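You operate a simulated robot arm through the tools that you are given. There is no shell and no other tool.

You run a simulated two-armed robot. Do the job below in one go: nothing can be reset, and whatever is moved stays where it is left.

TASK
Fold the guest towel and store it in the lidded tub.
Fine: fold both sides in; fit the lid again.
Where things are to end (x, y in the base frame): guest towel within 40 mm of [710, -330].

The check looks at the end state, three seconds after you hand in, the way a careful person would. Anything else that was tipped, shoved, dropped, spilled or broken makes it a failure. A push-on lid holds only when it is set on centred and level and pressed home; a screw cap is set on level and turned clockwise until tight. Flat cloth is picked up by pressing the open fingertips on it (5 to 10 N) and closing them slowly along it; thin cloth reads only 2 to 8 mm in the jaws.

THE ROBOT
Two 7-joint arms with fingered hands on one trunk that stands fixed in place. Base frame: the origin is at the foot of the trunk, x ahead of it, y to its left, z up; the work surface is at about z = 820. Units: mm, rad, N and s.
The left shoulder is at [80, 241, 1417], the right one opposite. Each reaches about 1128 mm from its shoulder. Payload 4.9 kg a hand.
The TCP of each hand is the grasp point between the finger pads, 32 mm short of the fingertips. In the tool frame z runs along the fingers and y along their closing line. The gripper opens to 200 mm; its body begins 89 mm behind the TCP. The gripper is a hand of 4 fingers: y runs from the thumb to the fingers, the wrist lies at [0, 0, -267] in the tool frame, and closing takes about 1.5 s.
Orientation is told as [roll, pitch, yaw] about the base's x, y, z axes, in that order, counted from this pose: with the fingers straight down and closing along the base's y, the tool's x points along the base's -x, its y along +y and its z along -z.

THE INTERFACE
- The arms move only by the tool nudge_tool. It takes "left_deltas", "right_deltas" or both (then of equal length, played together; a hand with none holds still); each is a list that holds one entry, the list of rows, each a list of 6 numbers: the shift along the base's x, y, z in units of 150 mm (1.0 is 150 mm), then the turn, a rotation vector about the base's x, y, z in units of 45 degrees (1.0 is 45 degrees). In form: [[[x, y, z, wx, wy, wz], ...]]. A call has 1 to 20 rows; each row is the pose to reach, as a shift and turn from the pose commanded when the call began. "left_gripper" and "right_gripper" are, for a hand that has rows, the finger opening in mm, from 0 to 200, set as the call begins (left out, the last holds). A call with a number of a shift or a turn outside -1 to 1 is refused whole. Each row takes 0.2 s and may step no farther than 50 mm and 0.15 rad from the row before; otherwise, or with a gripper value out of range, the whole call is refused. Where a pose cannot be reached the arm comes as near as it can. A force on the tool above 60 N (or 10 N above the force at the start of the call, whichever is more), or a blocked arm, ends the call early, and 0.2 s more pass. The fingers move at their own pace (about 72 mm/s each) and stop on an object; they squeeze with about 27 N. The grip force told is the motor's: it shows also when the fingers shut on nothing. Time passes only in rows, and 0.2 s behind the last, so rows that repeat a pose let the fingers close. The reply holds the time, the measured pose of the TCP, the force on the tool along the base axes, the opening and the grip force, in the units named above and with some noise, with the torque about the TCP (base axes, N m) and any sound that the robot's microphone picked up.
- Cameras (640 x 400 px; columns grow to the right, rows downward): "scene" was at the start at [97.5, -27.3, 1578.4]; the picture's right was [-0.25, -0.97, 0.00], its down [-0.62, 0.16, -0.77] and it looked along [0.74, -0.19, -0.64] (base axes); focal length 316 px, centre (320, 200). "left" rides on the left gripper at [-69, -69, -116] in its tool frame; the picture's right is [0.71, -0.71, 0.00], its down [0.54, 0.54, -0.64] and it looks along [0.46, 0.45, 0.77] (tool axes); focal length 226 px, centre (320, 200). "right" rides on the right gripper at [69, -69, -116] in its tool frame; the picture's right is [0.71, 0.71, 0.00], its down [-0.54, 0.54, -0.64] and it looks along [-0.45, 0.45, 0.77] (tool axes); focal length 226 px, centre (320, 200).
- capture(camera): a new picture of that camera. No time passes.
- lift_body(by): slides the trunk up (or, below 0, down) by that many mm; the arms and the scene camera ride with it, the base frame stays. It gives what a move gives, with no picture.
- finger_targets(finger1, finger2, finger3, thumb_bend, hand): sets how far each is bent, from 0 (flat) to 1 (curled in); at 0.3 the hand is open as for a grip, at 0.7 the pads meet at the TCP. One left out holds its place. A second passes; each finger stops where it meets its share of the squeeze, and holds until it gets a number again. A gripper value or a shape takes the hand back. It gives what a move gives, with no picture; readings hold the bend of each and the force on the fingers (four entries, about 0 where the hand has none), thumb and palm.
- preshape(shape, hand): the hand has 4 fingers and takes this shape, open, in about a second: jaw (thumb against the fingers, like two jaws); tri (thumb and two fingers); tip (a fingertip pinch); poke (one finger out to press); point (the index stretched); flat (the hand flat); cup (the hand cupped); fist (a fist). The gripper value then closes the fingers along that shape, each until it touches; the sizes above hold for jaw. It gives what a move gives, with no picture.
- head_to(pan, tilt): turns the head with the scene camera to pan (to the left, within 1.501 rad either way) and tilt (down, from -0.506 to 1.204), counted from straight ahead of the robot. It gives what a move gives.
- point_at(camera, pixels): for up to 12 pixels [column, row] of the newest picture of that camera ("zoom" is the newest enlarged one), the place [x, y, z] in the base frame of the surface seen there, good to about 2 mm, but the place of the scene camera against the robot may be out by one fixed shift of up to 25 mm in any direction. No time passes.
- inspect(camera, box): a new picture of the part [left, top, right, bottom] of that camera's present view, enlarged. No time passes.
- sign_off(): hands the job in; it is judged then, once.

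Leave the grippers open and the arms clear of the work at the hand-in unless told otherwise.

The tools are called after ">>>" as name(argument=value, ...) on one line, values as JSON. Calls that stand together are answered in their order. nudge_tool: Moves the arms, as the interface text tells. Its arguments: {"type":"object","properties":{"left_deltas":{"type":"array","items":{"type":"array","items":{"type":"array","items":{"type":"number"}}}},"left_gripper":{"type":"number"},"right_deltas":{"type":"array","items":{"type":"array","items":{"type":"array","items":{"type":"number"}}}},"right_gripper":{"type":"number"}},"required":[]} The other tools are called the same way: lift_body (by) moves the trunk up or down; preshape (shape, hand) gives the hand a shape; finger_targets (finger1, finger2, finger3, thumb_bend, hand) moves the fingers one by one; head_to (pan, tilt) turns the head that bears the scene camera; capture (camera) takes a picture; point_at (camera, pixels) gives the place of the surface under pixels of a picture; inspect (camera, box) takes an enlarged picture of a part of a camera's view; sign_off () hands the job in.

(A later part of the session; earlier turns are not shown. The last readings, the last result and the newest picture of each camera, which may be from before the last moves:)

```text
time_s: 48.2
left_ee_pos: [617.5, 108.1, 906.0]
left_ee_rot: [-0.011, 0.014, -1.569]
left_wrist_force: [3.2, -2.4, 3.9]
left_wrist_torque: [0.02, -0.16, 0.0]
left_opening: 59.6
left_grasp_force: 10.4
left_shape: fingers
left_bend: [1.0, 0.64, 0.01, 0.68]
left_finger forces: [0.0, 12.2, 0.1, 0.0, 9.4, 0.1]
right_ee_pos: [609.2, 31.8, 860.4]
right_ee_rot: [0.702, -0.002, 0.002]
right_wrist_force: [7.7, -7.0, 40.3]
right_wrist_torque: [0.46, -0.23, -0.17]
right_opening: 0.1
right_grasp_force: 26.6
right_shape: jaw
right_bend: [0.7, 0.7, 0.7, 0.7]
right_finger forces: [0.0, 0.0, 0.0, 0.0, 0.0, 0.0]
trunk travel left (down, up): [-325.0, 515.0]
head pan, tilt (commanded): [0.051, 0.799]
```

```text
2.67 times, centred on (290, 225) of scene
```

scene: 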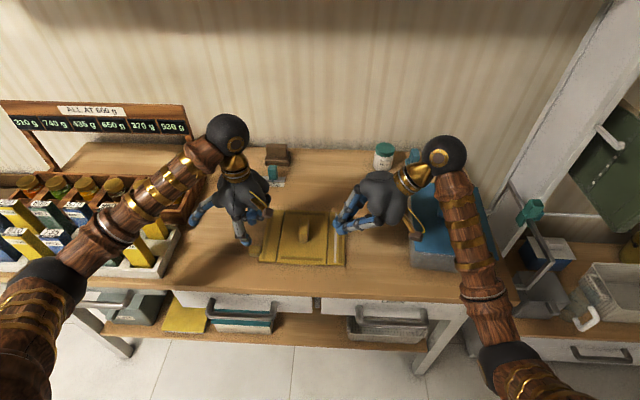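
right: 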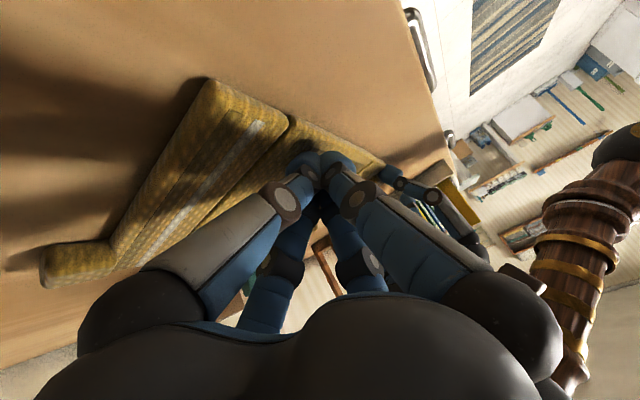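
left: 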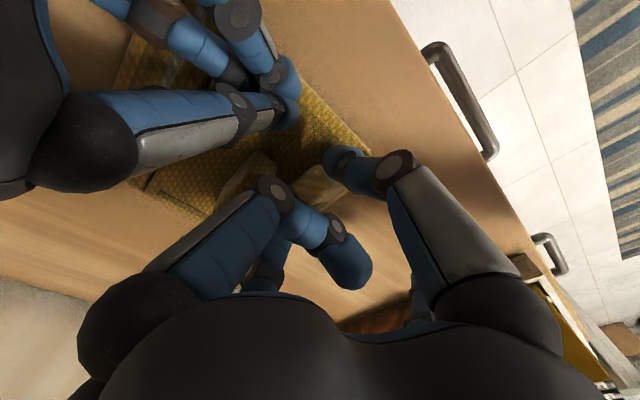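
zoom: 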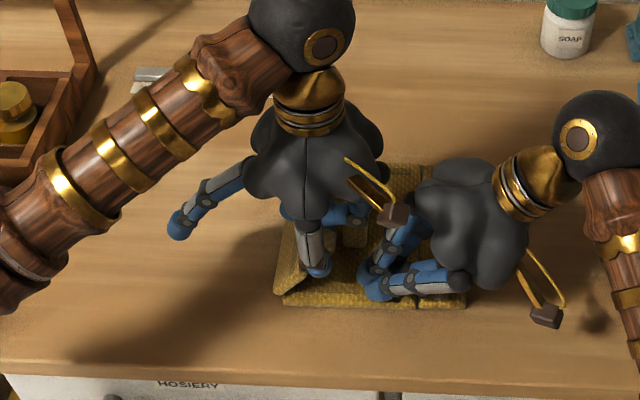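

The flap is at about 130°, so from here it only needs pushing down and the panel no longer has to be held. The right hand withdraws along its own axis to make room.

>>> nudge_tool(right_deltas=[[[0, -0.05, 0.1, 0, 0, 0], [0, -0.2, 0.28, 0, 0, 0], [0, -0.4, 0.46, 0, 0, 0], [0, -0.6, 0.64, 0, 0, 0], [0, -0.8, 0.82, 0, 0, 0], [0, -1.0, 0.98, 0, 0, 0]]])

>>> capture(camera="left")

>>> inspect(camera="scene", box=[190, 150, 390, 300])

```text
time_s: 49.6
left_ee_pos: [619.2, 108.5, 905.1]
left_ee_rot: [-0.014, 0.014, -1.567]
left_wrist_force: [-0.1, 0.7, 1.3]
left_wrist_torque: [0.04, -0.04, 0.02]
left_opening: 60.3
left_grasp_force: 10.3
left_shape: fingers
left_bend: [1.0, 0.64, 0.01, 0.67]
left_finger forces: [0.0, 10.2, 0.1, 0.1, 10.2, 0.0]
right_ee_pos: [610.1, -118.8, 1007.4]
right_ee_rot: [0.698, 0.0, 0.001]
right_wrist_force: [-0.1, 0.2, -0.4]
right_wrist_torque: [0.03, 0.02, 0.0]
right_opening: 0.0
right_grasp_force: 27.2
right_shape: jaw
right_bend: [0.7, 0.7, 0.7, 0.7]
right_finger forces: [0.0, 0.0, 0.0, 0.0, 0.0, 0.1]
trunk travel left (down, up): [-325.0, 515.0]
head pan, tilt (commanded): [0.051, 0.799]
```

```text
taken
```

left: 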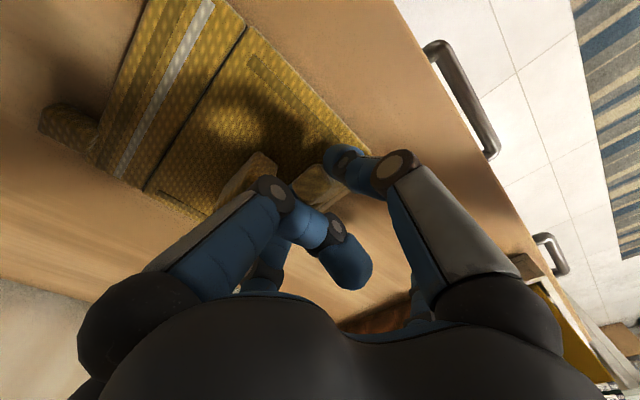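

```text
2.67 times, centred on (290, 225) of scene
```

zoom: 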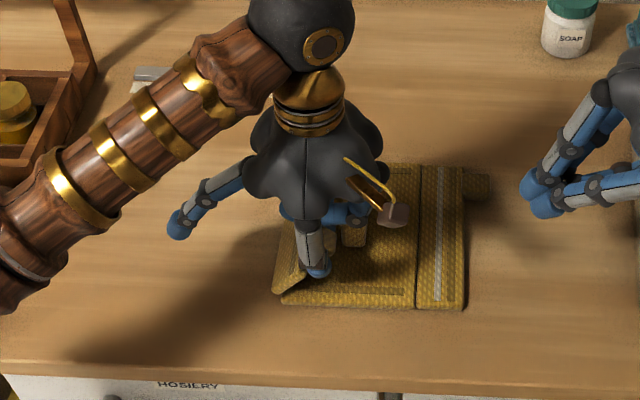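

The flap holds at about 130° on its own. I'll open the pinch slightly and lift the left hand straight up off the tab.

>>> finger_targets(hand="left", finger2=0.6, thumb_bend=0.6)

>>> nudge_tool(left_deltas=[[[0, 0, 0.15, 0, 0, 0], [0, 0, 0.35, 0, 0, 0], [0, 0, 0.6, 0, 0, 0], [0, 0.1, 0.8, 0, 0, 0]]])

>>> capture(camera="left")

>>> inspect(camera="scene", box=[190, 150, 390, 300])

```text
time_s: 50.6
left_ee_pos: [618.7, 108.6, 904.5]
left_ee_rot: [-0.014, 0.013, -1.567]
left_wrist_force: [0.3, -0.4, 0.6]
left_wrist_torque: [-0.03, 0.05, -0.02]
left_opening: 69.6
left_grasp_force: 0.3
left_shape: fingers
left_bend: [1.0, 0.6, 0.01, 0.6]
left_finger forces: [0.0, 0.4, 0.0, 0.0, 0.0, 0.0]
right_ee_pos: [609.3, -116.9, 1008.1]
right_ee_rot: [0.699, 0.001, 0.0]
right_wrist_force: [-1.3, 0.3, -0.4]
right_wrist_torque: [-0.02, 0.0, 0.0]
right_opening: 0.0
right_grasp_force: 27.7
right_shape: jaw
right_bend: [0.7, 0.7, 0.7, 0.7]
right_finger forces: [0.0, 0.0, 0.0, 0.0, 0.0, 0.1]
trunk travel left (down, up): [-325.0, 515.0]
head pan, tilt (commanded): [0.051, 0.799]
```

```text
time_s: 51.6
left_ee_pos: [615.9, 123.4, 1025.1]
left_ee_rot: [-0.015, 0.013, -1.568]
left_wrist_force: [0.1, -0.8, -0.1]
left_wrist_torque: [-0.02, -0.01, 0.01]
left_opening: 69.9
left_grasp_force: 0.0
left_shape: fingers
left_bend: [1.0, 0.6, 0.01, 0.6]
left_finger forces: [0.0, 0.0, 0.0, 0.1, 0.0, 0.0]
right_ee_pos: [610.6, -116.9, 1009.0]
right_ee_rot: [0.698, 0.001, 0.001]
right_wrist_force: [0.8, 0.2, -0.8]
right_wrist_torque: [-0.02, -0.05, -0.05]
right_opening: 0.1
right_grasp_force: 26.6
right_shape: jaw
right_bend: [0.7, 0.7, 0.7, 0.7]
right_finger forces: [0.0, 0.0, 0.0, 0.1, 0.1, 0.1]
trunk travel left (down, up): [-325.0, 515.0]
head pan, tilt (commanded): [0.051, 0.799]
```

```text
taken
```

left: 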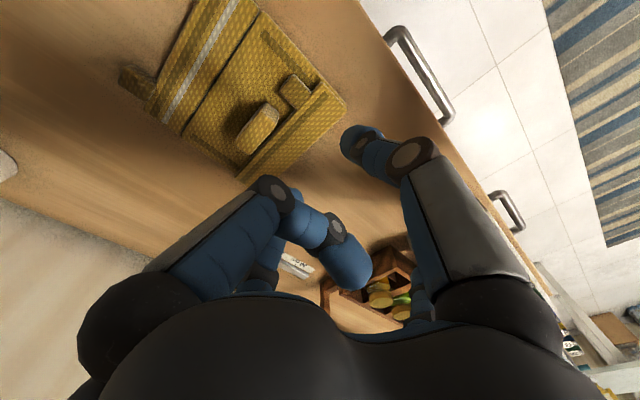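

```text
2.67 times, centred on (290, 225) of scene
```

zoom: 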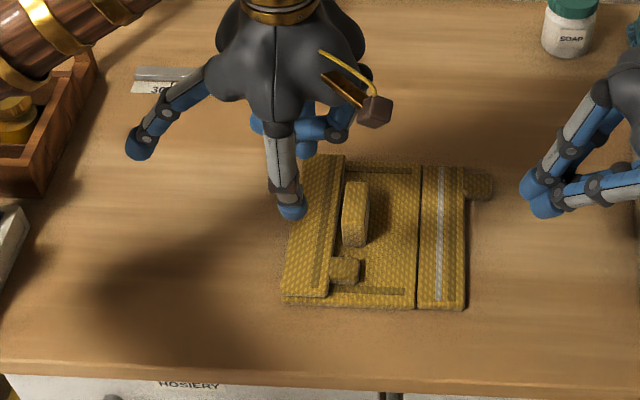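

The flap dropped over by itself and now lies folded on the panel, with its tab beside the knob. I'll measure how flat it lies.

>>> inspect(camera="left", box=[110, 0, 350, 190])

```text
2.11 times, centred on (230, 95) of left
```

zoom: 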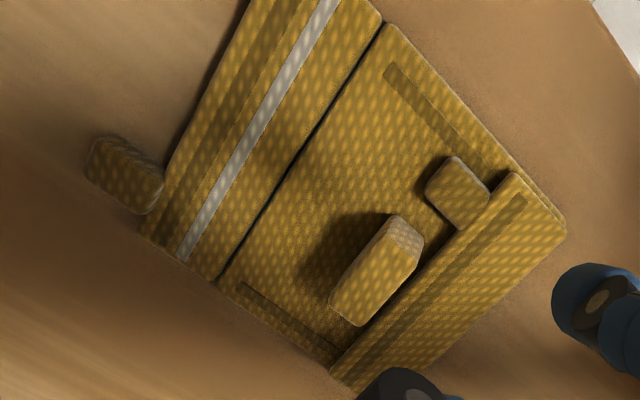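

>>> point_at(camera="zoom", pixels=[[510, 185], [560, 222], [525, 215], [340, 365], [380, 365], [455, 185], [430, 190], [480, 215], [388, 28], [225, 275], [380, 15], [170, 240]])

>>> point_at(camera="zoom", pixels=[[125, 150], [100, 175], [145, 205], [155, 180], [90, 170], [105, 142], [162, 175], [395, 225], [350, 310], [345, 270], [405, 265], [420, 240]])

```text
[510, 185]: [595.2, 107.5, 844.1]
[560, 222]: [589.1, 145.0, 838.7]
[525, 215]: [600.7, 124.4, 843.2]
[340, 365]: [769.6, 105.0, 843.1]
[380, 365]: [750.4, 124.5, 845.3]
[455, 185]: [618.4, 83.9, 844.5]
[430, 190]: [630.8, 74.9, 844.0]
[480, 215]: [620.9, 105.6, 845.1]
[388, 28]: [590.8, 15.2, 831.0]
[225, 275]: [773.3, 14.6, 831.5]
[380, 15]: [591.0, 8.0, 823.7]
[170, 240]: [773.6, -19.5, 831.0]
```

```text
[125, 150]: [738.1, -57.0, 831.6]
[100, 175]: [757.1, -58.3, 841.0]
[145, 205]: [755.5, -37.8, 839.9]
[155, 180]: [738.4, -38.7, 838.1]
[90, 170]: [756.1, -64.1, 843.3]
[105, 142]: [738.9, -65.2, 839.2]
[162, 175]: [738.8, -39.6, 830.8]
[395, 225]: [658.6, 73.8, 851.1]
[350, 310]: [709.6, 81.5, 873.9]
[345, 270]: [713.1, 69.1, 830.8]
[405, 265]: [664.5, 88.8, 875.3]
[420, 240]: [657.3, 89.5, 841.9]
```

The left flap lies flat (top at z≈844, y 105–150). The right tab is at x≈738–762, y≈-38 to -69. The right hand at yaw 0 can pinch it along x with fingers 1 and 3, so I'll straighten that hand and bring it above the tab.

>>> nudge_tool(right_deltas=[[[0.1, 0.05, 0.0, -0.12, 0, 0], [0.22, 0.1, 0.0, -0.26, 0, 0], [0.36, 0.17, 0.0, -0.41, 0, 0], [0.5, 0.24, 0.0, -0.56, 0, 0], [0.65, 0.3, 0, -0.71, 0, 0], [0.8, 0.36, -0.0, -0.83, 0, 0], [0.93, 0.42, -0.0, -0.889, 0, 0]]])

>>> finger_targets(hand="right", finger1=0.55, finger2=0.55, finger3=0.55, thumb_bend=0.0)

>>> capture(camera="right")

>>> capture(camera="scene")

```text
time_s: 53.2
left_ee_pos: [618.2, 122.3, 1023.8]
left_ee_rot: [-0.014, 0.012, -1.568]
left_wrist_force: [0.2, 0.4, -0.6]
left_wrist_torque: [0.0, 0.01, 0.02]
left_opening: 69.7
left_grasp_force: 0.0
left_shape: fingers
left_bend: [1.0, 0.6, 0.01, 0.6]
left_finger forces: [0.1, 0.1, 0.0, 0.0, 0.0, 0.0]
right_ee_pos: [753.6, -53.5, 1007.9]
right_ee_rot: [-0.001, 0.001, 0.002]
right_wrist_force: [0.3, 0.2, -0.4]
right_wrist_torque: [0.03, 0.02, 0.0]
right_opening: 0.1
right_grasp_force: 27.2
right_shape: jaw
right_bend: [0.7, 0.7, 0.7, 0.7]
right_finger forces: [0.0, 0.1, 0.0, 0.0, 0.0, 0.1]
trunk travel left (down, up): [-325.0, 515.0]
head pan, tilt (commanded): [0.051, 0.799]
```

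```text
time_s: 54.2
left_ee_pos: [618.6, 122.5, 1022.5]
left_ee_rot: [-0.013, 0.014, -1.568]
left_wrist_force: [0.1, 0.3, -0.1]
left_wrist_torque: [0.02, -0.03, -0.01]
left_opening: 69.6
left_grasp_force: 0.0
left_shape: fingers
left_bend: [1.0, 0.6, 0.01, 0.6]
left_finger forces: [0.0, 0.0, 0.1, 0.0, 0.0, 0.0]
right_ee_pos: [751.9, -54.7, 1008.8]
right_ee_rot: [0.001, 0.0, 0.001]
right_wrist_force: [-0.2, 0.6, -0.6]
right_wrist_torque: [-0.01, 0.0, -0.03]
right_opening: 136.9
right_grasp_force: 0.0
right_shape: fingers
right_bend: [0.55, 0.55, 0.55, 0.0]
right_finger forces: [0.0, 0.1, 0.0, 0.0, 0.1, 0.0]
trunk travel left (down, up): [-325.0, 515.0]
head pan, tilt (commanded): [0.051, 0.799]
```

```text
taken
```

right: 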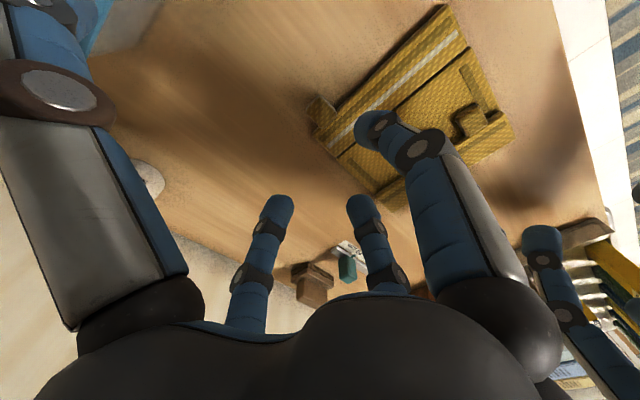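

```text
taken
```

scene: 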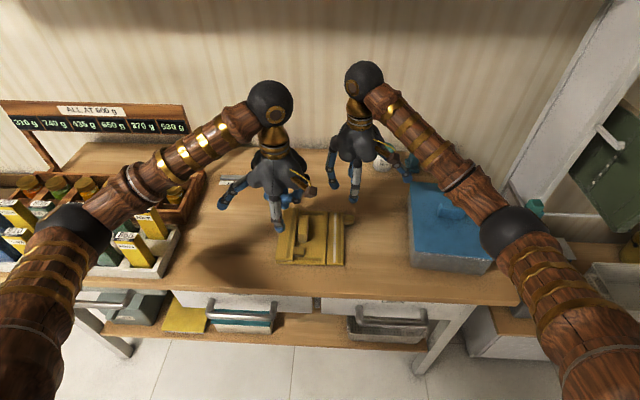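

Fingers 1 and 3 straddle along x, the thumb is flared toward the tub side, and finger 2 is on the towel side. I'll curl finger 2 away and measure the tab at (320, 112) in the right view.

>>> finger_targets(hand="right", finger2=1.0, finger1=0.58, finger3=0.58)

>>> inspect(camera="right", box=[280, 0, 540, 220])

>>> capture(camera="right")

```text
time_s: 55.2
left_ee_pos: [616.3, 122.2, 1023.4]
left_ee_rot: [-0.015, 0.015, -1.568]
left_wrist_force: [-0.5, -0.1, 0.5]
left_wrist_torque: [-0.02, 0.03, 0.02]
left_opening: 69.8
left_grasp_force: 0.0
left_shape: fingers
left_bend: [1.0, 0.6, 0.01, 0.6]
left_finger forces: [0.1, 0.0, 0.0, 0.0, 0.0, 0.0]
right_ee_pos: [751.6, -53.9, 1007.0]
right_ee_rot: [0.0, 0.001, 0.002]
right_wrist_force: [-0.7, -0.5, -0.6]
right_wrist_torque: [0.0, -0.02, -0.01]
right_opening: 135.5
right_grasp_force: 0.1
right_shape: fingers
right_bend: [0.57, 1.0, 0.57, 0.0]
right_finger forces: [0.0, 0.1, 0.0, 0.0, 0.1, 0.1]
trunk travel left (down, up): [-325.0, 515.0]
head pan, tilt (commanded): [0.051, 0.799]
```

```text
1.82 times, centred on (410, 110) of right
```

zoom: 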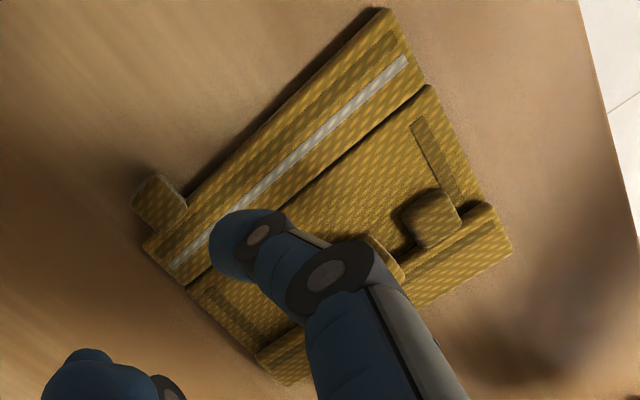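

```text
taken
```

right: 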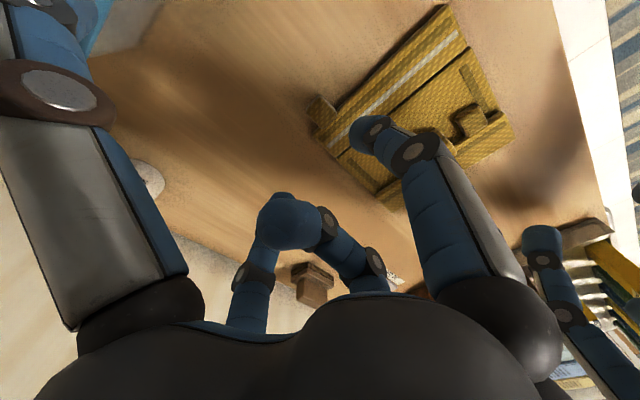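

>>> point_at(camera="zoom", pixels=[[158, 202], [140, 200], [158, 180], [182, 205], [160, 225], [188, 195], [148, 245], [385, 12], [190, 285], [418, 88], [330, 160], [300, 190]])

```text
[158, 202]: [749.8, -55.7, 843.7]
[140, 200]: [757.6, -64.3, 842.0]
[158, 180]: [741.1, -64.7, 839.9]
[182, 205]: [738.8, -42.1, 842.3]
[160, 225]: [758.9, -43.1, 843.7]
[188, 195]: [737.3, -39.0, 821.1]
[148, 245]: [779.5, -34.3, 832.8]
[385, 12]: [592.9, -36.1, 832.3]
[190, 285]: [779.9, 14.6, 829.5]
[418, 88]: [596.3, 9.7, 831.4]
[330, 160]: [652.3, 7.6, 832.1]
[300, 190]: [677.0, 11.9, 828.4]
```

The right tab is centred at about (750, -54), x 738–762, top at z 843, and the right hinge is at y≈10. I'll narrow the pinch to 0.61 and descend to just above the table.

>>> finger_targets(hand="right", finger1=0.61, finger3=0.61)

>>> nudge_tool(right_deltas=[[[-0.01, 0, -0.16, 0, 0, 0], [-0.013, 0, -0.34, 0, 0, 0], [-0.013, -0.003, -0.52, 0, 0, 0], [-0.013, -0.005, -0.7, 0, 0, 0], [-0.013, -0.007, -0.83, 0, 0, 0], [-0.013, -0.007, -0.93, 0, 0, 0]]])

>>> capture(camera="right")

>>> point_at(camera="right", pixels=[[318, 160], [325, 175], [345, 180], [370, 180], [290, 200], [280, 195]])

```text
time_s: 56.2
left_ee_pos: [616.8, 122.9, 1022.6]
left_ee_rot: [-0.014, 0.013, -1.568]
left_wrist_force: [0.4, 0.5, 0.7]
left_wrist_torque: [0.0, 0.02, 0.0]
left_opening: 69.6
left_grasp_force: 0.1
left_shape: fingers
left_bend: [1.0, 0.6, 0.01, 0.6]
left_finger forces: [0.0, 0.0, 0.1, 0.0, 0.0, 0.0]
right_ee_pos: [752.4, -52.9, 1008.4]
right_ee_rot: [0.0, 0.0, 0.001]
right_wrist_force: [0.3, -0.3, -0.4]
right_wrist_torque: [0.01, 0.0, -0.01]
right_opening: 132.7
right_grasp_force: 0.0
right_shape: fingers
right_bend: [0.61, 1.0, 0.61, 0.0]
right_finger forces: [0.0, 0.1, 0.0, 0.0, 0.0, 0.0]
trunk travel left (down, up): [-325.0, 515.0]
head pan, tilt (commanded): [0.051, 0.799]
```

```text
time_s: 57.6
left_ee_pos: [616.9, 122.2, 1022.4]
left_ee_rot: [-0.014, 0.013, -1.567]
left_wrist_force: [-0.1, 0.3, 1.1]
left_wrist_torque: [0.0, 0.01, -0.01]
left_opening: 69.5
left_grasp_force: 0.0
left_shape: fingers
left_bend: [1.0, 0.6, 0.01, 0.6]
left_finger forces: [0.1, 0.1, 0.0, 0.0, 0.0, 0.0]
right_ee_pos: [749.1, -56.4, 866.5]
right_ee_rot: [0.0, 0.001, 0.0]
right_wrist_force: [-0.1, 0.4, 0.2]
right_wrist_torque: [-0.01, 0.0, -0.01]
right_opening: 132.9
right_grasp_force: 0.1
right_shape: fingers
right_bend: [0.61, 1.0, 0.61, 0.0]
right_finger forces: [0.1, 0.0, 0.0, 0.1, 0.1, 0.0]
trunk travel left (down, up): [-325.0, 515.0]
head pan, tilt (commanded): [0.051, 0.799]
```

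```text
taken
```

right: 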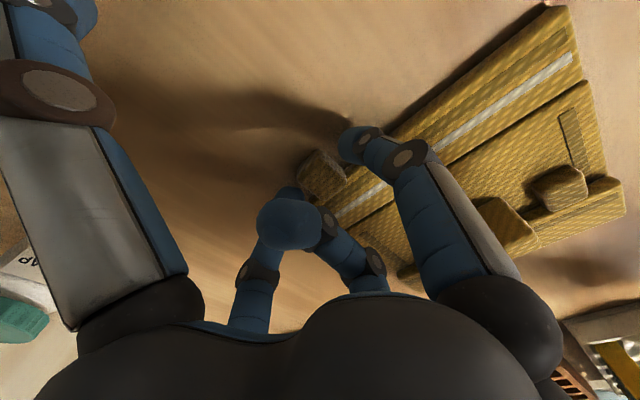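

```text
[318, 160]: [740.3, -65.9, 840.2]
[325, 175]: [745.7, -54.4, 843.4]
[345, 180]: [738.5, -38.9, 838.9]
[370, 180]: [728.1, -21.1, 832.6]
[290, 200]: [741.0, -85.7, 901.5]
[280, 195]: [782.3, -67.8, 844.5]
```

The tab at (322, 176) sits between the near finger (355, 145) and the far one (288, 190). Lowering 6 mm and closing the pinch.

>>> nudge_tool(right_deltas=[[[0, 0, -0.02, 0, 0, 0], [0.003, 0.007, -0.037, 0, 0, 0], [0.003, 0.007, -0.037, 0, 0, 0]]])

>>> finger_targets(hand="right", finger1=0.72, finger3=0.72)

>>> capture(camera="right")

```text
time_s: 58.4
left_ee_pos: [617.2, 121.8, 1024.7]
left_ee_rot: [-0.015, 0.015, -1.568]
left_wrist_force: [-0.7, 0.5, 0.1]
left_wrist_torque: [0.0, 0.02, -0.03]
left_opening: 69.6
left_grasp_force: 0.1
left_shape: fingers
left_bend: [1.0, 0.6, 0.01, 0.6]
left_finger forces: [0.0, 0.0, 0.0, 0.0, 0.0, 0.1]
right_ee_pos: [749.5, -54.6, 861.1]
right_ee_rot: [0.0, 0.0, 0.002]
right_wrist_force: [-0.2, -0.9, 0.4]
right_wrist_torque: [-0.03, 0.01, -0.01]
right_opening: 132.7
right_grasp_force: 0.1
right_shape: fingers
right_bend: [0.61, 1.0, 0.61, 0.0]
right_finger forces: [0.0, 0.0, 0.0, 0.0, 0.1, 0.0]
trunk travel left (down, up): [-325.0, 515.0]
head pan, tilt (commanded): [0.051, 0.799]
```

```text
time_s: 59.4
left_ee_pos: [616.6, 122.2, 1023.1]
left_ee_rot: [-0.015, 0.014, -1.566]
left_wrist_force: [-0.4, -0.4, -0.9]
left_wrist_torque: [0.05, -0.01, -0.02]
left_opening: 69.7
left_grasp_force: 0.0
left_shape: fingers
left_bend: [1.0, 0.6, 0.01, 0.6]
left_finger forces: [0.0, 0.1, 0.0, 0.1, 0.0, 0.0]
right_ee_pos: [750.8, -54.9, 860.9]
right_ee_rot: [0.0, 0.0, 0.004]
right_wrist_force: [-0.7, -0.6, 0.6]
right_wrist_torque: [-0.03, -0.02, -0.01]
right_opening: 130.4
right_grasp_force: 8.3
right_shape: fingers
right_bend: [0.66, 1.0, 0.66, 0.0]
right_finger forces: [8.4, 0.1, 8.4, 0.0, 0.0, 0.1]
trunk travel left (down, up): [-325.0, 515.0]
head pan, tilt (commanded): [0.051, 0.799]
```

```text
taken
```

right: 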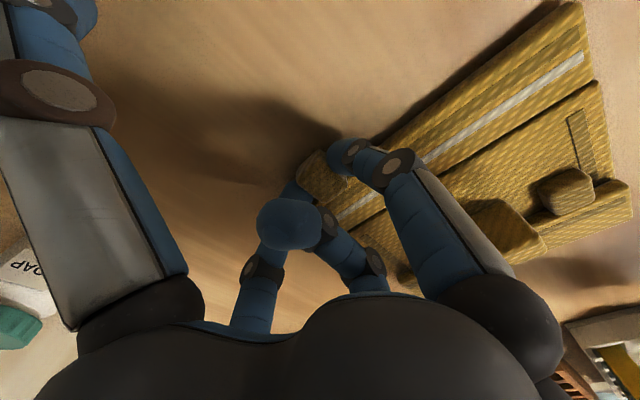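

The right pinch is on, about 8 N per finger. The left hand now closes to a point and swings over the far-left part of the folded side, leaning in from the left, to serve as the hold-down.

>>> nudge_tool(left_deltas=[[[0.1, 0.1, 0.0, -0.1, 0, 0], [0.22, 0.2, -0.02, -0.23, 0, 0], [0.36, 0.28, -0.06, -0.37, 0, 0], [0.5, 0.36, -0.12, -0.5, 0, 0], [0.65, 0.42, -0.2, -0.63, 0, 0], [0.8, 0.46, -0.3, -0.76, 0, 0], [0.94, 0.48, -0.38, -0.889, 0, 0], [0.94, 0.48, -0.4, -0.889, 0, 0]]], left_gripper=0)

>>> capture(camera="left")

>>> capture(camera="scene")

```text
time_s: 61.2
left_ee_pos: [759.8, 196.6, 964.5]
left_ee_rot: [-0.016, -0.688, -1.568]
left_wrist_force: [-0.4, 0.2, -0.7]
left_wrist_torque: [0.02, 0.0, 0.03]
left_opening: 0.0
left_grasp_force: 26.1
left_shape: jaw
left_bend: [0.7, 0.7, 0.7, 0.7]
left_finger forces: [0.0, 0.0, 0.0, 0.1, 0.0, 0.0]
right_ee_pos: [749.1, -55.2, 862.1]
right_ee_rot: [0.002, 0.0, 0.003]
right_wrist_force: [0.1, 0.1, -0.4]
right_wrist_torque: [0.01, -0.02, -0.04]
right_opening: 130.4
right_grasp_force: 7.9
right_shape: fingers
right_bend: [0.66, 1.0, 0.66, 0.0]
right_finger forces: [8.2, 0.0, 8.6, 0.0, 0.1, 0.0]
trunk travel left (down, up): [-325.0, 515.0]
head pan, tilt (commanded): [0.051, 0.799]
```

```text
taken
```

left: 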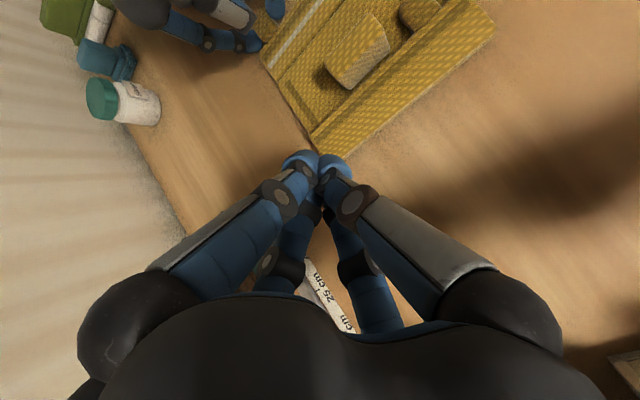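

```text
taken
```

scene: 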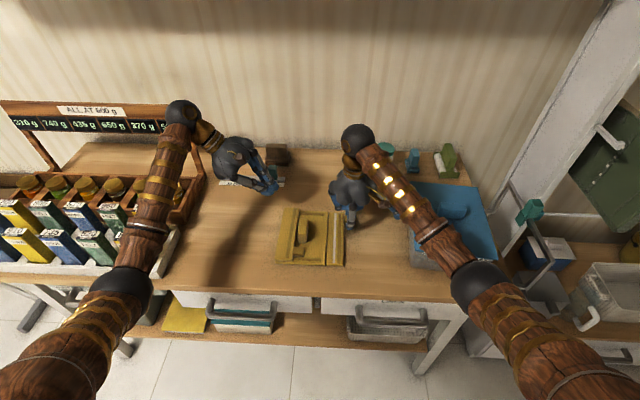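

The left hand is at (760, 197, 964), leaning as planned. Moving its tips to above (757, 115) on the folded flap, ending about 9 mm over it.

>>> nudge_tool(left_deltas=[[[0, -0.1, -0.12, 0, 0, 0], [0, -0.2, -0.25, 0, 0, 0], [-0.01, -0.3, -0.38, 0, 0, 0], [-0.015, -0.4, -0.48, 0, 0, 0], [-0.015, -0.4, -0.53, 0, 0, 0]]])

>>> nudge_tool(left_deltas=[[[0, 0, -0.02, 0, 0, 0], [0, 0, -0.04, 0, 0, 0], [0, 0, -0.06, 0, 0, 0], [0, 0, -0.08, 0, 0, 0]]])

>>> capture(camera="left")

>>> inspect(camera="scene", box=[200, 120, 400, 280])

```text
time_s: 62.4
left_ee_pos: [758.8, 137.3, 884.6]
left_ee_rot: [-0.015, -0.686, -1.567]
left_wrist_force: [0.6, -0.1, -0.6]
left_wrist_torque: [0.01, 0.0, 0.04]
left_opening: 0.0
left_grasp_force: 27.7
left_shape: jaw
left_bend: [0.7, 0.7, 0.7, 0.7]
left_finger forces: [0.0, 0.0, 0.0, 0.1, 0.1, 0.0]
right_ee_pos: [749.4, -54.2, 861.0]
right_ee_rot: [0.001, -0.001, 0.002]
right_wrist_force: [-0.1, 0.5, -0.3]
right_wrist_torque: [-0.05, 0.03, -0.01]
right_opening: 130.2
right_grasp_force: 8.7
right_shape: fingers
right_bend: [0.66, 1.0, 0.66, 0.0]
right_finger forces: [8.5, 0.1, 8.5, 0.0, 0.0, 0.1]
trunk travel left (down, up): [-325.0, 515.0]
head pan, tilt (commanded): [0.051, 0.799]
```

```text
time_s: 63.4
left_ee_pos: [755.2, 138.1, 881.8]
left_ee_rot: [-0.005, -0.688, -1.575]
left_wrist_force: [-0.6, 7.8, 49.6]
left_wrist_torque: [-0.47, 0.06, -0.01]
left_opening: 0.1
left_grasp_force: 27.3
left_shape: jaw
left_bend: [0.7, 0.7, 0.7, 0.7]
left_finger forces: [0.0, 0.0, 0.1, 0.0, 0.0, 0.0]
right_ee_pos: [747.4, -54.4, 865.6]
right_ee_rot: [0.0, -0.003, 0.002]
right_wrist_force: [6.2, -0.5, 0.5]
right_wrist_torque: [-0.03, -0.24, -0.02]
right_opening: 129.8
right_grasp_force: 8.1
right_shape: fingers
right_bend: [0.66, 1.0, 0.65, 0.0]
right_finger forces: [5.5, 0.1, 11.7, 0.1, 0.1, 0.0]
trunk travel left (down, up): [-325.0, 515.0]
head pan, tilt (commanded): [0.051, 0.799]
```

```text
taken
```

left: 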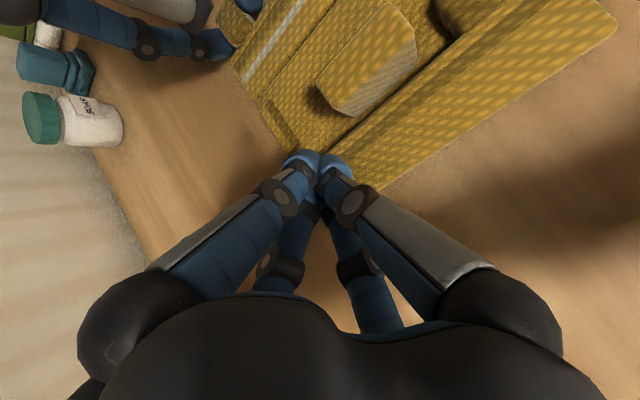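

```text
2.50 times, centred on (300, 200) of scene
```

zoom: 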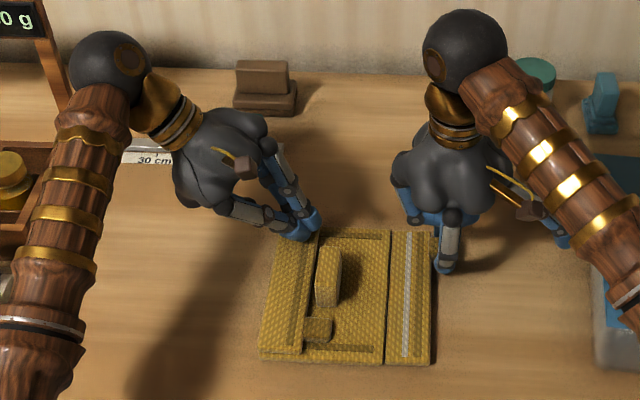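

The left hand holds the far corner of the folded flap down at about 50 N, so I'll ease it 2 mm while the right hand starts lifting its tab along the mirrored arc to about 42°.

>>> nudge_tool(right_deltas=[[[0, 0.003, 0.03, 0, 0, 0], [0, 0.009, 0.067, 0, 0, 0], [0, 0.018, 0.103, 0, 0, 0], [0, 0.031, 0.138, 0, 0, 0], [0, 0.046, 0.172, 0, 0, 0], [0, 0.064, 0.204, 0, 0, 0], [0, 0.085, 0.235, 0, 0, 0], [0, 0.109, 0.263, 0, 0, 0]]], left_deltas=[[[0, 0, 0.013, 0, 0, 0], [0, 0, 0.013, 0, 0, 0], [0, 0, 0.013, 0, 0, 0], [0, 0, 0.013, 0, 0, 0], [0, 0, 0.013, 0, 0, 0], [0, 0, 0.013, 0, 0, 0], [0, 0, 0.013, 0, 0, 0], [0, 0, 0.013, 0, 0, 0]]])

>>> capture(camera="right")

>>> inspect(camera="scene", box=[200, 120, 400, 280])

```text
time_s: 65.2
left_ee_pos: [756.2, 135.5, 881.3]
left_ee_rot: [-0.005, -0.684, -1.576]
left_wrist_force: [3.4, 9.8, 53.4]
left_wrist_torque: [-0.39, -0.1, 0.0]
left_opening: 0.0
left_grasp_force: 27.1
left_shape: jaw
left_bend: [0.7, 0.7, 0.7, 0.7]
left_finger forces: [0.1, 0.0, 0.0, 0.1, 0.1, 0.0]
right_ee_pos: [745.5, -38.4, 903.1]
right_ee_rot: [-0.001, -0.003, 0.001]
right_wrist_force: [3.3, -0.6, 0.1]
right_wrist_torque: [-0.03, -0.11, 0.0]
right_opening: 130.2
right_grasp_force: 8.2
right_shape: fingers
right_bend: [0.67, 1.0, 0.65, 0.0]
right_finger forces: [7.0, 0.0, 9.7, 0.1, 0.1, 0.0]
trunk travel left (down, up): [-325.0, 515.0]
head pan, tilt (commanded): [0.051, 0.799]
```

```text
taken
```

right: 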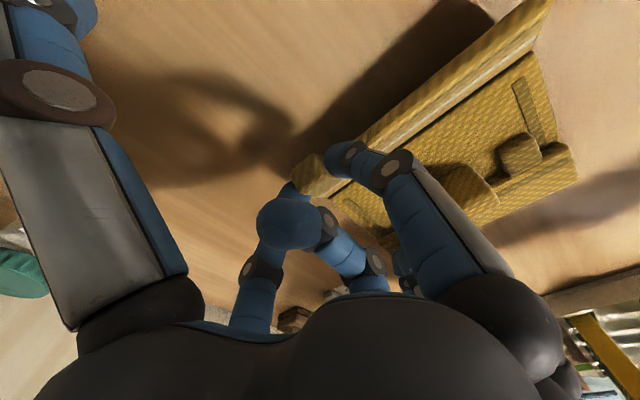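

```text
2.50 times, centred on (300, 200) of scene
```

zoom: 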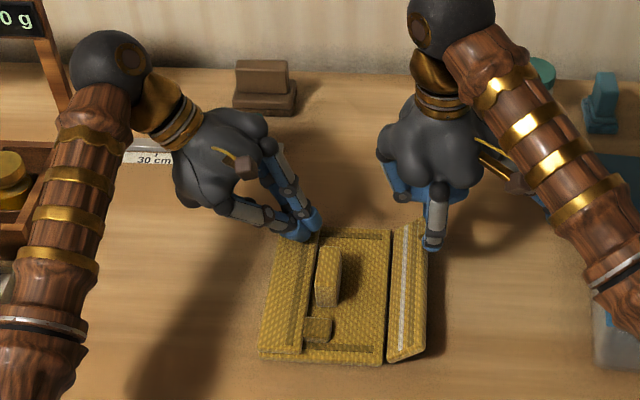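

The right flap is bending up cleanly while the centre panel stays down. Continuing the arc to about 92°.

>>> nudge_tool(right_deltas=[[[0, 0.027, 0.026, 0, 0, 0], [0, 0.055, 0.051, 0, 0, 0], [0, 0.086, 0.072, 0, 0, 0], [0, 0.117, 0.091, 0, 0, 0], [0, 0.15, 0.107, 0, 0, 0], [0, 0.185, 0.121, 0, 0, 0], [0, 0.222, 0.13, 0, 0, 0], [0, 0.258, 0.137, 0, 0, 0], [0, 0.295, 0.14, 0, 0, 0], [0, 0.332, 0.141, 0, 0, 0]]])

>>> capture(camera="right")

>>> inspect(camera="scene", box=[200, 120, 400, 280])

```text
time_s: 67.4
left_ee_pos: [755.5, 135.0, 880.1]
left_ee_rot: [-0.004, -0.686, -1.573]
left_wrist_force: [2.2, 6.8, 54.2]
left_wrist_torque: [-0.48, -0.09, -0.01]
left_opening: 0.0
left_grasp_force: 27.2
left_shape: jaw
left_bend: [0.7, 0.7, 0.7, 0.7]
left_finger forces: [0.0, 0.1, 0.0, 0.1, 0.0, 0.0]
right_ee_pos: [745.7, 10.5, 925.6]
right_ee_rot: [-0.001, -0.004, 0.003]
right_wrist_force: [5.3, -1.8, 1.5]
right_wrist_torque: [-0.1, -0.21, 0.02]
right_opening: 129.6
right_grasp_force: 9.4
right_shape: fingers
right_bend: [0.67, 1.0, 0.65, 0.0]
right_finger forces: [6.2, 0.0, 11.7, 0.1, 0.1, 0.0]
trunk travel left (down, up): [-325.0, 515.0]
head pan, tilt (commanded): [0.051, 0.799]
```

```text
taken
```

right: 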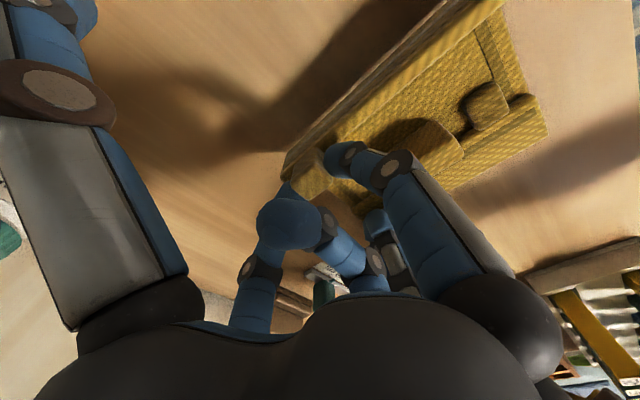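

```text
2.50 times, centred on (300, 200) of scene
```

zoom: 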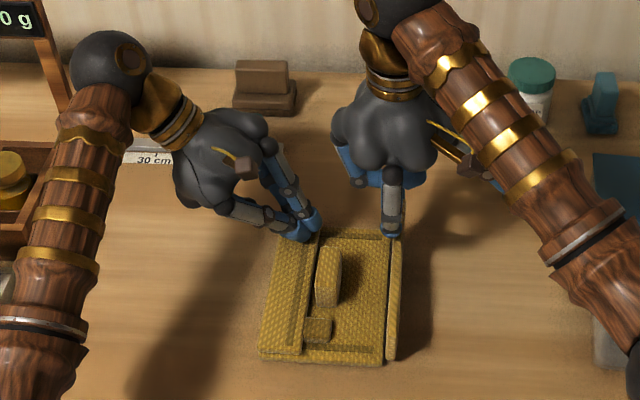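

The right flap is vertical. Continuing over to about 132°, still clear of the left hand.

>>> nudge_tool(right_deltas=[[[0, 0.037, -0.004, 0, 0, 0], [0, 0.074, -0.009, 0, 0, 0], [0, 0.11, -0.019, 0, 0, 0], [0, 0.145, -0.031, 0, 0, 0], [0, 0.179, -0.047, 0, 0, 0], [0, 0.211, -0.065, 0, 0, 0], [0, 0.242, -0.086, 0, 0, 0], [0, 0.265, -0.104, 0, 0, 0]]])

>>> capture(camera="right")

>>> inspect(camera="scene", box=[200, 120, 400, 280])

```text
time_s: 69.2
left_ee_pos: [754.4, 134.8, 880.4]
left_ee_rot: [-0.004, -0.687, -1.574]
left_wrist_force: [1.3, 4.0, 52.5]
left_wrist_torque: [-0.59, -0.09, -0.06]
left_opening: 0.0
left_grasp_force: 26.5
left_shape: jaw
left_bend: [0.7, 0.7, 0.7, 0.7]
left_finger forces: [0.1, 0.0, 0.1, 0.1, 0.0, 0.0]
right_ee_pos: [743.8, 50.7, 909.8]
right_ee_rot: [0.003, -0.005, 0.001]
right_wrist_force: [5.6, 1.1, 1.9]
right_wrist_torque: [-0.06, -0.21, 0.03]
right_opening: 130.7
right_grasp_force: 9.5
right_shape: fingers
right_bend: [0.67, 1.0, 0.64, 0.0]
right_finger forces: [6.3, 0.0, 12.3, 0.1, 0.0, 0.0]
trunk travel left (down, up): [-325.0, 515.0]
head pan, tilt (commanded): [0.051, 0.799]
```

```text
taken
```

right: 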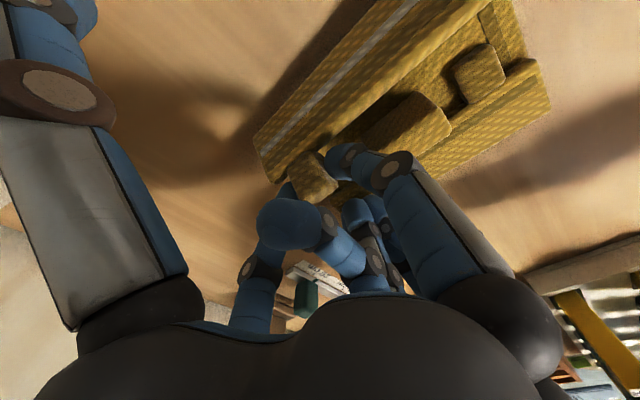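

```text
2.50 times, centred on (300, 200) of scene
```

zoom: 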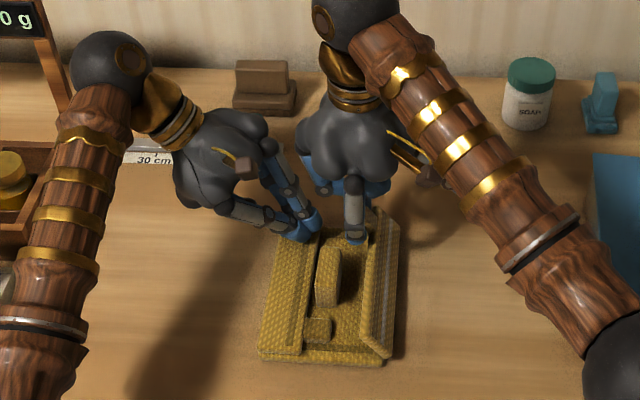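

The right flap is past 125°. I'll open the right pinch so it drops, then withdraw the left hand first along its lean.

>>> finger_targets(hand="right", finger1=0.6, finger3=0.6)

>>> nudge_tool(left_deltas=[[[0, 0.02, 0.1, 0, 0, 0], [0, 0.15, 0.28, 0, 0, 0], [0, 0.32, 0.46, 0, 0, 0], [0, 0.49, 0.64, 0, 0, 0], [0, 0.66, 0.8, 0, 0, 0]]])

>>> nudge_tool(right_deltas=[[[0, 0, 0.15, 0, 0, 0], [0, 0, 0.35, 0, 0, 0], [0, 0, 0.6, 0, 0, 0], [0, -0.1, 0.8, 0, 0, 0]]])

>>> capture(camera="right")

>>> capture(camera="scene")

```text
time_s: 70.2
left_ee_pos: [755.4, 135.0, 881.0]
left_ee_rot: [-0.004, -0.687, -1.574]
left_wrist_force: [2.0, 2.3, 51.1]
left_wrist_torque: [-0.59, -0.04, -0.02]
left_opening: 0.3
left_grasp_force: 27.2
left_shape: jaw
left_bend: [0.7, 0.7, 0.7, 0.7]
left_finger forces: [0.0, 0.0, 0.1, 0.0, 0.0, 0.0]
right_ee_pos: [744.9, 49.4, 910.9]
right_ee_rot: [0.001, -0.004, 0.0]
right_wrist_force: [0.3, 0.3, -0.2]
right_wrist_torque: [0.01, 0.02, 0.02]
right_opening: 133.4
right_grasp_force: 0.0
right_shape: fingers
right_bend: [0.6, 1.0, 0.6, 0.0]
right_finger forces: [0.1, 0.1, 0.0, 0.1, 0.0, 0.0]
trunk travel left (down, up): [-325.0, 515.0]
head pan, tilt (commanded): [0.051, 0.799]
```

```text
time_s: 71.4
left_ee_pos: [759.3, 234.3, 995.6]
left_ee_rot: [-0.018, -0.686, -1.567]
left_wrist_force: [-0.9, 0.6, 0.8]
left_wrist_torque: [0.03, 0.0, 0.01]
left_opening: 0.0
left_grasp_force: 26.8
left_shape: jaw
left_bend: [0.7, 0.7, 0.7, 0.7]
left_finger forces: [0.0, 0.0, 0.1, 0.1, 0.0, 0.1]
right_ee_pos: [747.9, 50.1, 907.5]
right_ee_rot: [0.0, 0.0, 0.001]
right_wrist_force: [-0.1, -1.1, -0.6]
right_wrist_torque: [0.03, 0.02, -0.05]
right_opening: 133.8
right_grasp_force: 0.3
right_shape: fingers
right_bend: [0.6, 1.0, 0.6, 0.0]
right_finger forces: [0.5, 0.1, 0.1, 0.0, 0.2, 0.1]
trunk travel left (down, up): [-325.0, 515.0]
head pan, tilt (commanded): [0.051, 0.799]
```

```text
time_s: 72.4
left_ee_pos: [758.3, 234.1, 996.0]
left_ee_rot: [-0.016, -0.684, -1.566]
left_wrist_force: [0.9, 0.2, 0.6]
left_wrist_torque: [-0.01, -0.02, 0.0]
left_opening: 0.2
left_grasp_force: 26.7
left_shape: jaw
left_bend: [0.7, 0.7, 0.7, 0.7]
left_finger forces: [0.1, 0.1, 0.0, 0.0, 0.0, 0.0]
right_ee_pos: [749.4, 34.3, 1028.6]
right_ee_rot: [0.002, 0.001, 0.002]
right_wrist_force: [-0.6, -0.8, 0.1]
right_wrist_torque: [-0.04, 0.03, 0.04]
right_opening: 133.3
right_grasp_force: 0.0
right_shape: fingers
right_bend: [0.6, 1.0, 0.6, 0.0]
right_finger forces: [0.0, 0.0, 0.0, 0.1, 0.1, 0.0]
trunk travel left (down, up): [-325.0, 515.0]
head pan, tilt (commanded): [0.051, 0.799]
```

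```text
taken
```

right: 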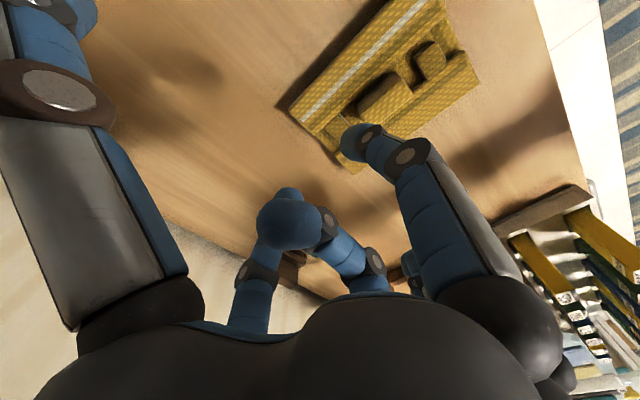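

```text
taken
```

scene: 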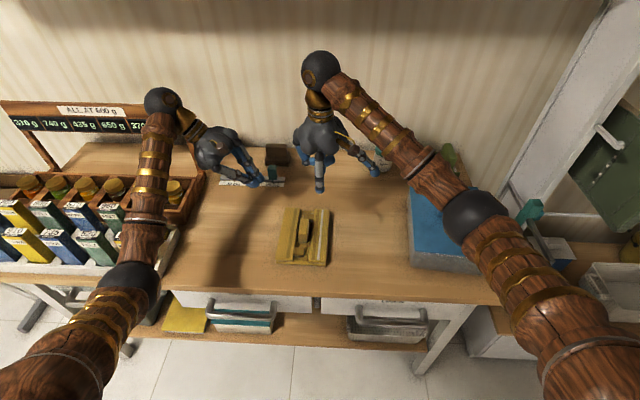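

Both sides look folded in. I'll zoom in on the towel to confirm.

>>> inspect(camera="scene", box=[250, 190, 360, 280])

>>> point_at(camera="zoom", pixels=[[215, 120], [175, 430], [230, 300], [420, 120], [380, 430], [400, 250], [290, 220], [310, 110], [260, 360], [300, 160], [440, 100], [430, 440]])

```text
4.44 times, centred on (305, 235) of scene
```

zoom: 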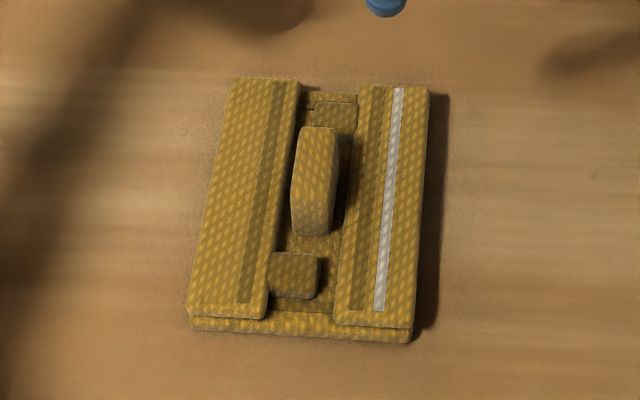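

```text
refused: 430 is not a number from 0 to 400
```

Both flaps lie neatly folded with the knob between them. Measuring corners and knob in this zoom.

>>> point_at(camera="zoom", pixels=[[235, 82], [190, 325], [428, 90], [408, 338], [250, 200], [395, 200], [312, 150], [320, 130], [300, 210], [335, 135], [335, 105], [295, 262]])

```text
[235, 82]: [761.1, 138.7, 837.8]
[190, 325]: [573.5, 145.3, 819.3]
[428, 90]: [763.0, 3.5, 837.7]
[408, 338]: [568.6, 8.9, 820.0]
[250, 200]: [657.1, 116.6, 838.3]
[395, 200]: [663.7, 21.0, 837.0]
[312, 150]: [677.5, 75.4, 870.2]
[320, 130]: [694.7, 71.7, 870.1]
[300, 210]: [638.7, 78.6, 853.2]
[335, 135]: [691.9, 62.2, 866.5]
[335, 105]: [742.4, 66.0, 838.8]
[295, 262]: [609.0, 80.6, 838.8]
```

The towel is done: folded, x≈583–777, y≈10–148. Next is the lid. I'll open the right hand to the jaw shape and carry it toward the tub at safe height.

>>> preshape(hand="right", shape="jaw")

>>> nudge_tool(right_deltas=[[[0, -0.2, 0.2, 0, 0, 0], [0, -0.5, 0.3, 0, 0, 0], [0, -0.8, 0.4, 0, 0, 0], [0, -1.0, 0.45, 0, 0, 0]]])

>>> nudge_tool(right_deltas=[[[-0.05, -0.3, 0, 0, 0, 0], [-0.1, -0.6, 0, 0, 0, 0], [-0.2, -0.9, 0, 0, 0, 0], [-0.25, -1.0, 0, 0, 0, 0]]])

>>> capture(camera="right")

```text
time_s: 73.3
left_ee_pos: [758.1, 233.4, 995.0]
left_ee_rot: [-0.015, -0.686, -1.567]
left_wrist_force: [0.1, 0.2, -0.1]
left_wrist_torque: [-0.02, 0.0, -0.01]
left_opening: 0.1
left_grasp_force: 26.8
left_shape: jaw
left_bend: [0.7, 0.7, 0.7, 0.7]
left_finger forces: [0.0, 0.0, 0.0, 0.0, 0.1, 0.0]
right_ee_pos: [749.3, 36.5, 1027.8]
right_ee_rot: [0.001, -0.002, 0.003]
right_wrist_force: [-0.3, 0.1, -0.2]
right_wrist_torque: [0.01, -0.04, 0.02]
right_opening: 199.9
right_grasp_force: 0.0
right_shape: jaw
right_bend: [0.3, 0.3, 0.3, 0.3]
right_finger forces: [0.0, 0.0, 0.0, 0.0, 0.0, 0.0]
trunk travel left (down, up): [-325.0, 515.0]
head pan, tilt (commanded): [0.051, 0.799]
```

```text
time_s: 74.3
left_ee_pos: [757.8, 233.2, 996.3]
left_ee_rot: [-0.017, -0.682, -1.567]
left_wrist_force: [-0.4, 0.0, 0.4]
left_wrist_torque: [0.01, 0.0, -0.02]
left_opening: 0.0
left_grasp_force: 27.4
left_shape: jaw
left_bend: [0.7, 0.7, 0.7, 0.7]
left_finger forces: [0.0, 0.0, 0.0, 0.1, 0.1, 0.1]
right_ee_pos: [747.9, -113.1, 1094.7]
right_ee_rot: [0.0, 0.001, 0.002]
right_wrist_force: [0.8, -0.4, 0.2]
right_wrist_torque: [0.02, -0.05, 0.03]
right_opening: 199.8
right_grasp_force: 0.0
right_shape: jaw
right_bend: [0.3, 0.3, 0.3, 0.3]
right_finger forces: [0.0, 0.1, 0.0, 0.0, 0.0, 0.1]
trunk travel left (down, up): [-325.0, 515.0]
head pan, tilt (commanded): [0.051, 0.799]
```

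```text
time_s: 75.3
left_ee_pos: [758.0, 233.9, 995.3]
left_ee_rot: [-0.016, -0.683, -1.567]
left_wrist_force: [0.0, 0.3, 0.4]
left_wrist_torque: [0.0, 0.01, 0.02]
left_opening: 0.0
left_grasp_force: 27.3
left_shape: jaw
left_bend: [0.7, 0.7, 0.7, 0.7]
left_finger forces: [0.1, 0.0, 0.1, 0.1, 0.0, 0.0]
right_ee_pos: [711.0, -263.3, 1094.0]
right_ee_rot: [0.001, 0.0, 0.0]
right_wrist_force: [0.3, -0.2, -0.4]
right_wrist_torque: [-0.03, -0.01, 0.02]
right_opening: 199.9
right_grasp_force: 0.0
right_shape: jaw
right_bend: [0.3, 0.3, 0.3, 0.3]
right_finger forces: [0.1, 0.0, 0.1, 0.0, 0.0, 0.1]
trunk travel left (down, up): [-325.0, 515.0]
head pan, tilt (commanded): [0.051, 0.799]
```

```text
taken
```

right: 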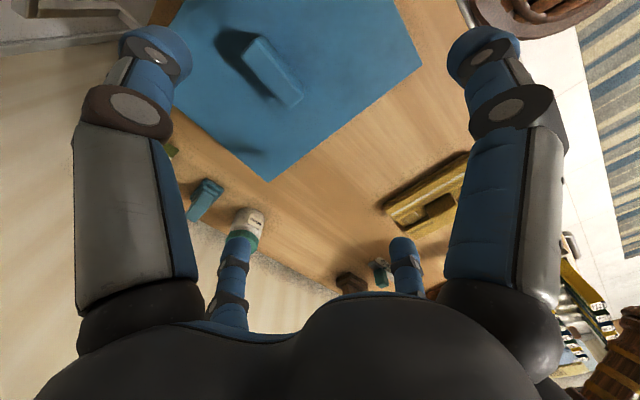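

The lid and its handle (about (272, 72)) are in view. I'll zoom in and measure the handle and lid edges.

>>> inspect(camera="right", box=[150, 0, 440, 190])

>>> point_at(camera="zoom", pixels=[[250, 85], [222, 95], [320, 218], [335, 205], [235, 105], [310, 200], [280, 150], [270, 400], [597, 150], [60, 275], [255, 398], [595, 140]])

```text
2.11 times, centred on (295, 95) of right
```

zoom: 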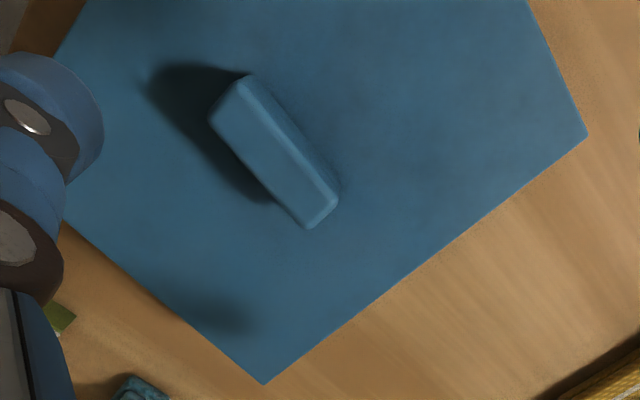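

```text
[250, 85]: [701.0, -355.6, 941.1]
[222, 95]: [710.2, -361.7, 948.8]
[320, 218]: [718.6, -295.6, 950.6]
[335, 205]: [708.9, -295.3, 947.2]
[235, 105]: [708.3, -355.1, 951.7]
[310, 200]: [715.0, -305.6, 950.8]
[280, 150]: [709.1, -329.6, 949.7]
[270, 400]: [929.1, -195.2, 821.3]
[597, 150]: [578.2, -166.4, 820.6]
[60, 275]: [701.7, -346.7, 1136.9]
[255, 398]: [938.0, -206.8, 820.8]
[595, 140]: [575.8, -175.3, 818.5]
```

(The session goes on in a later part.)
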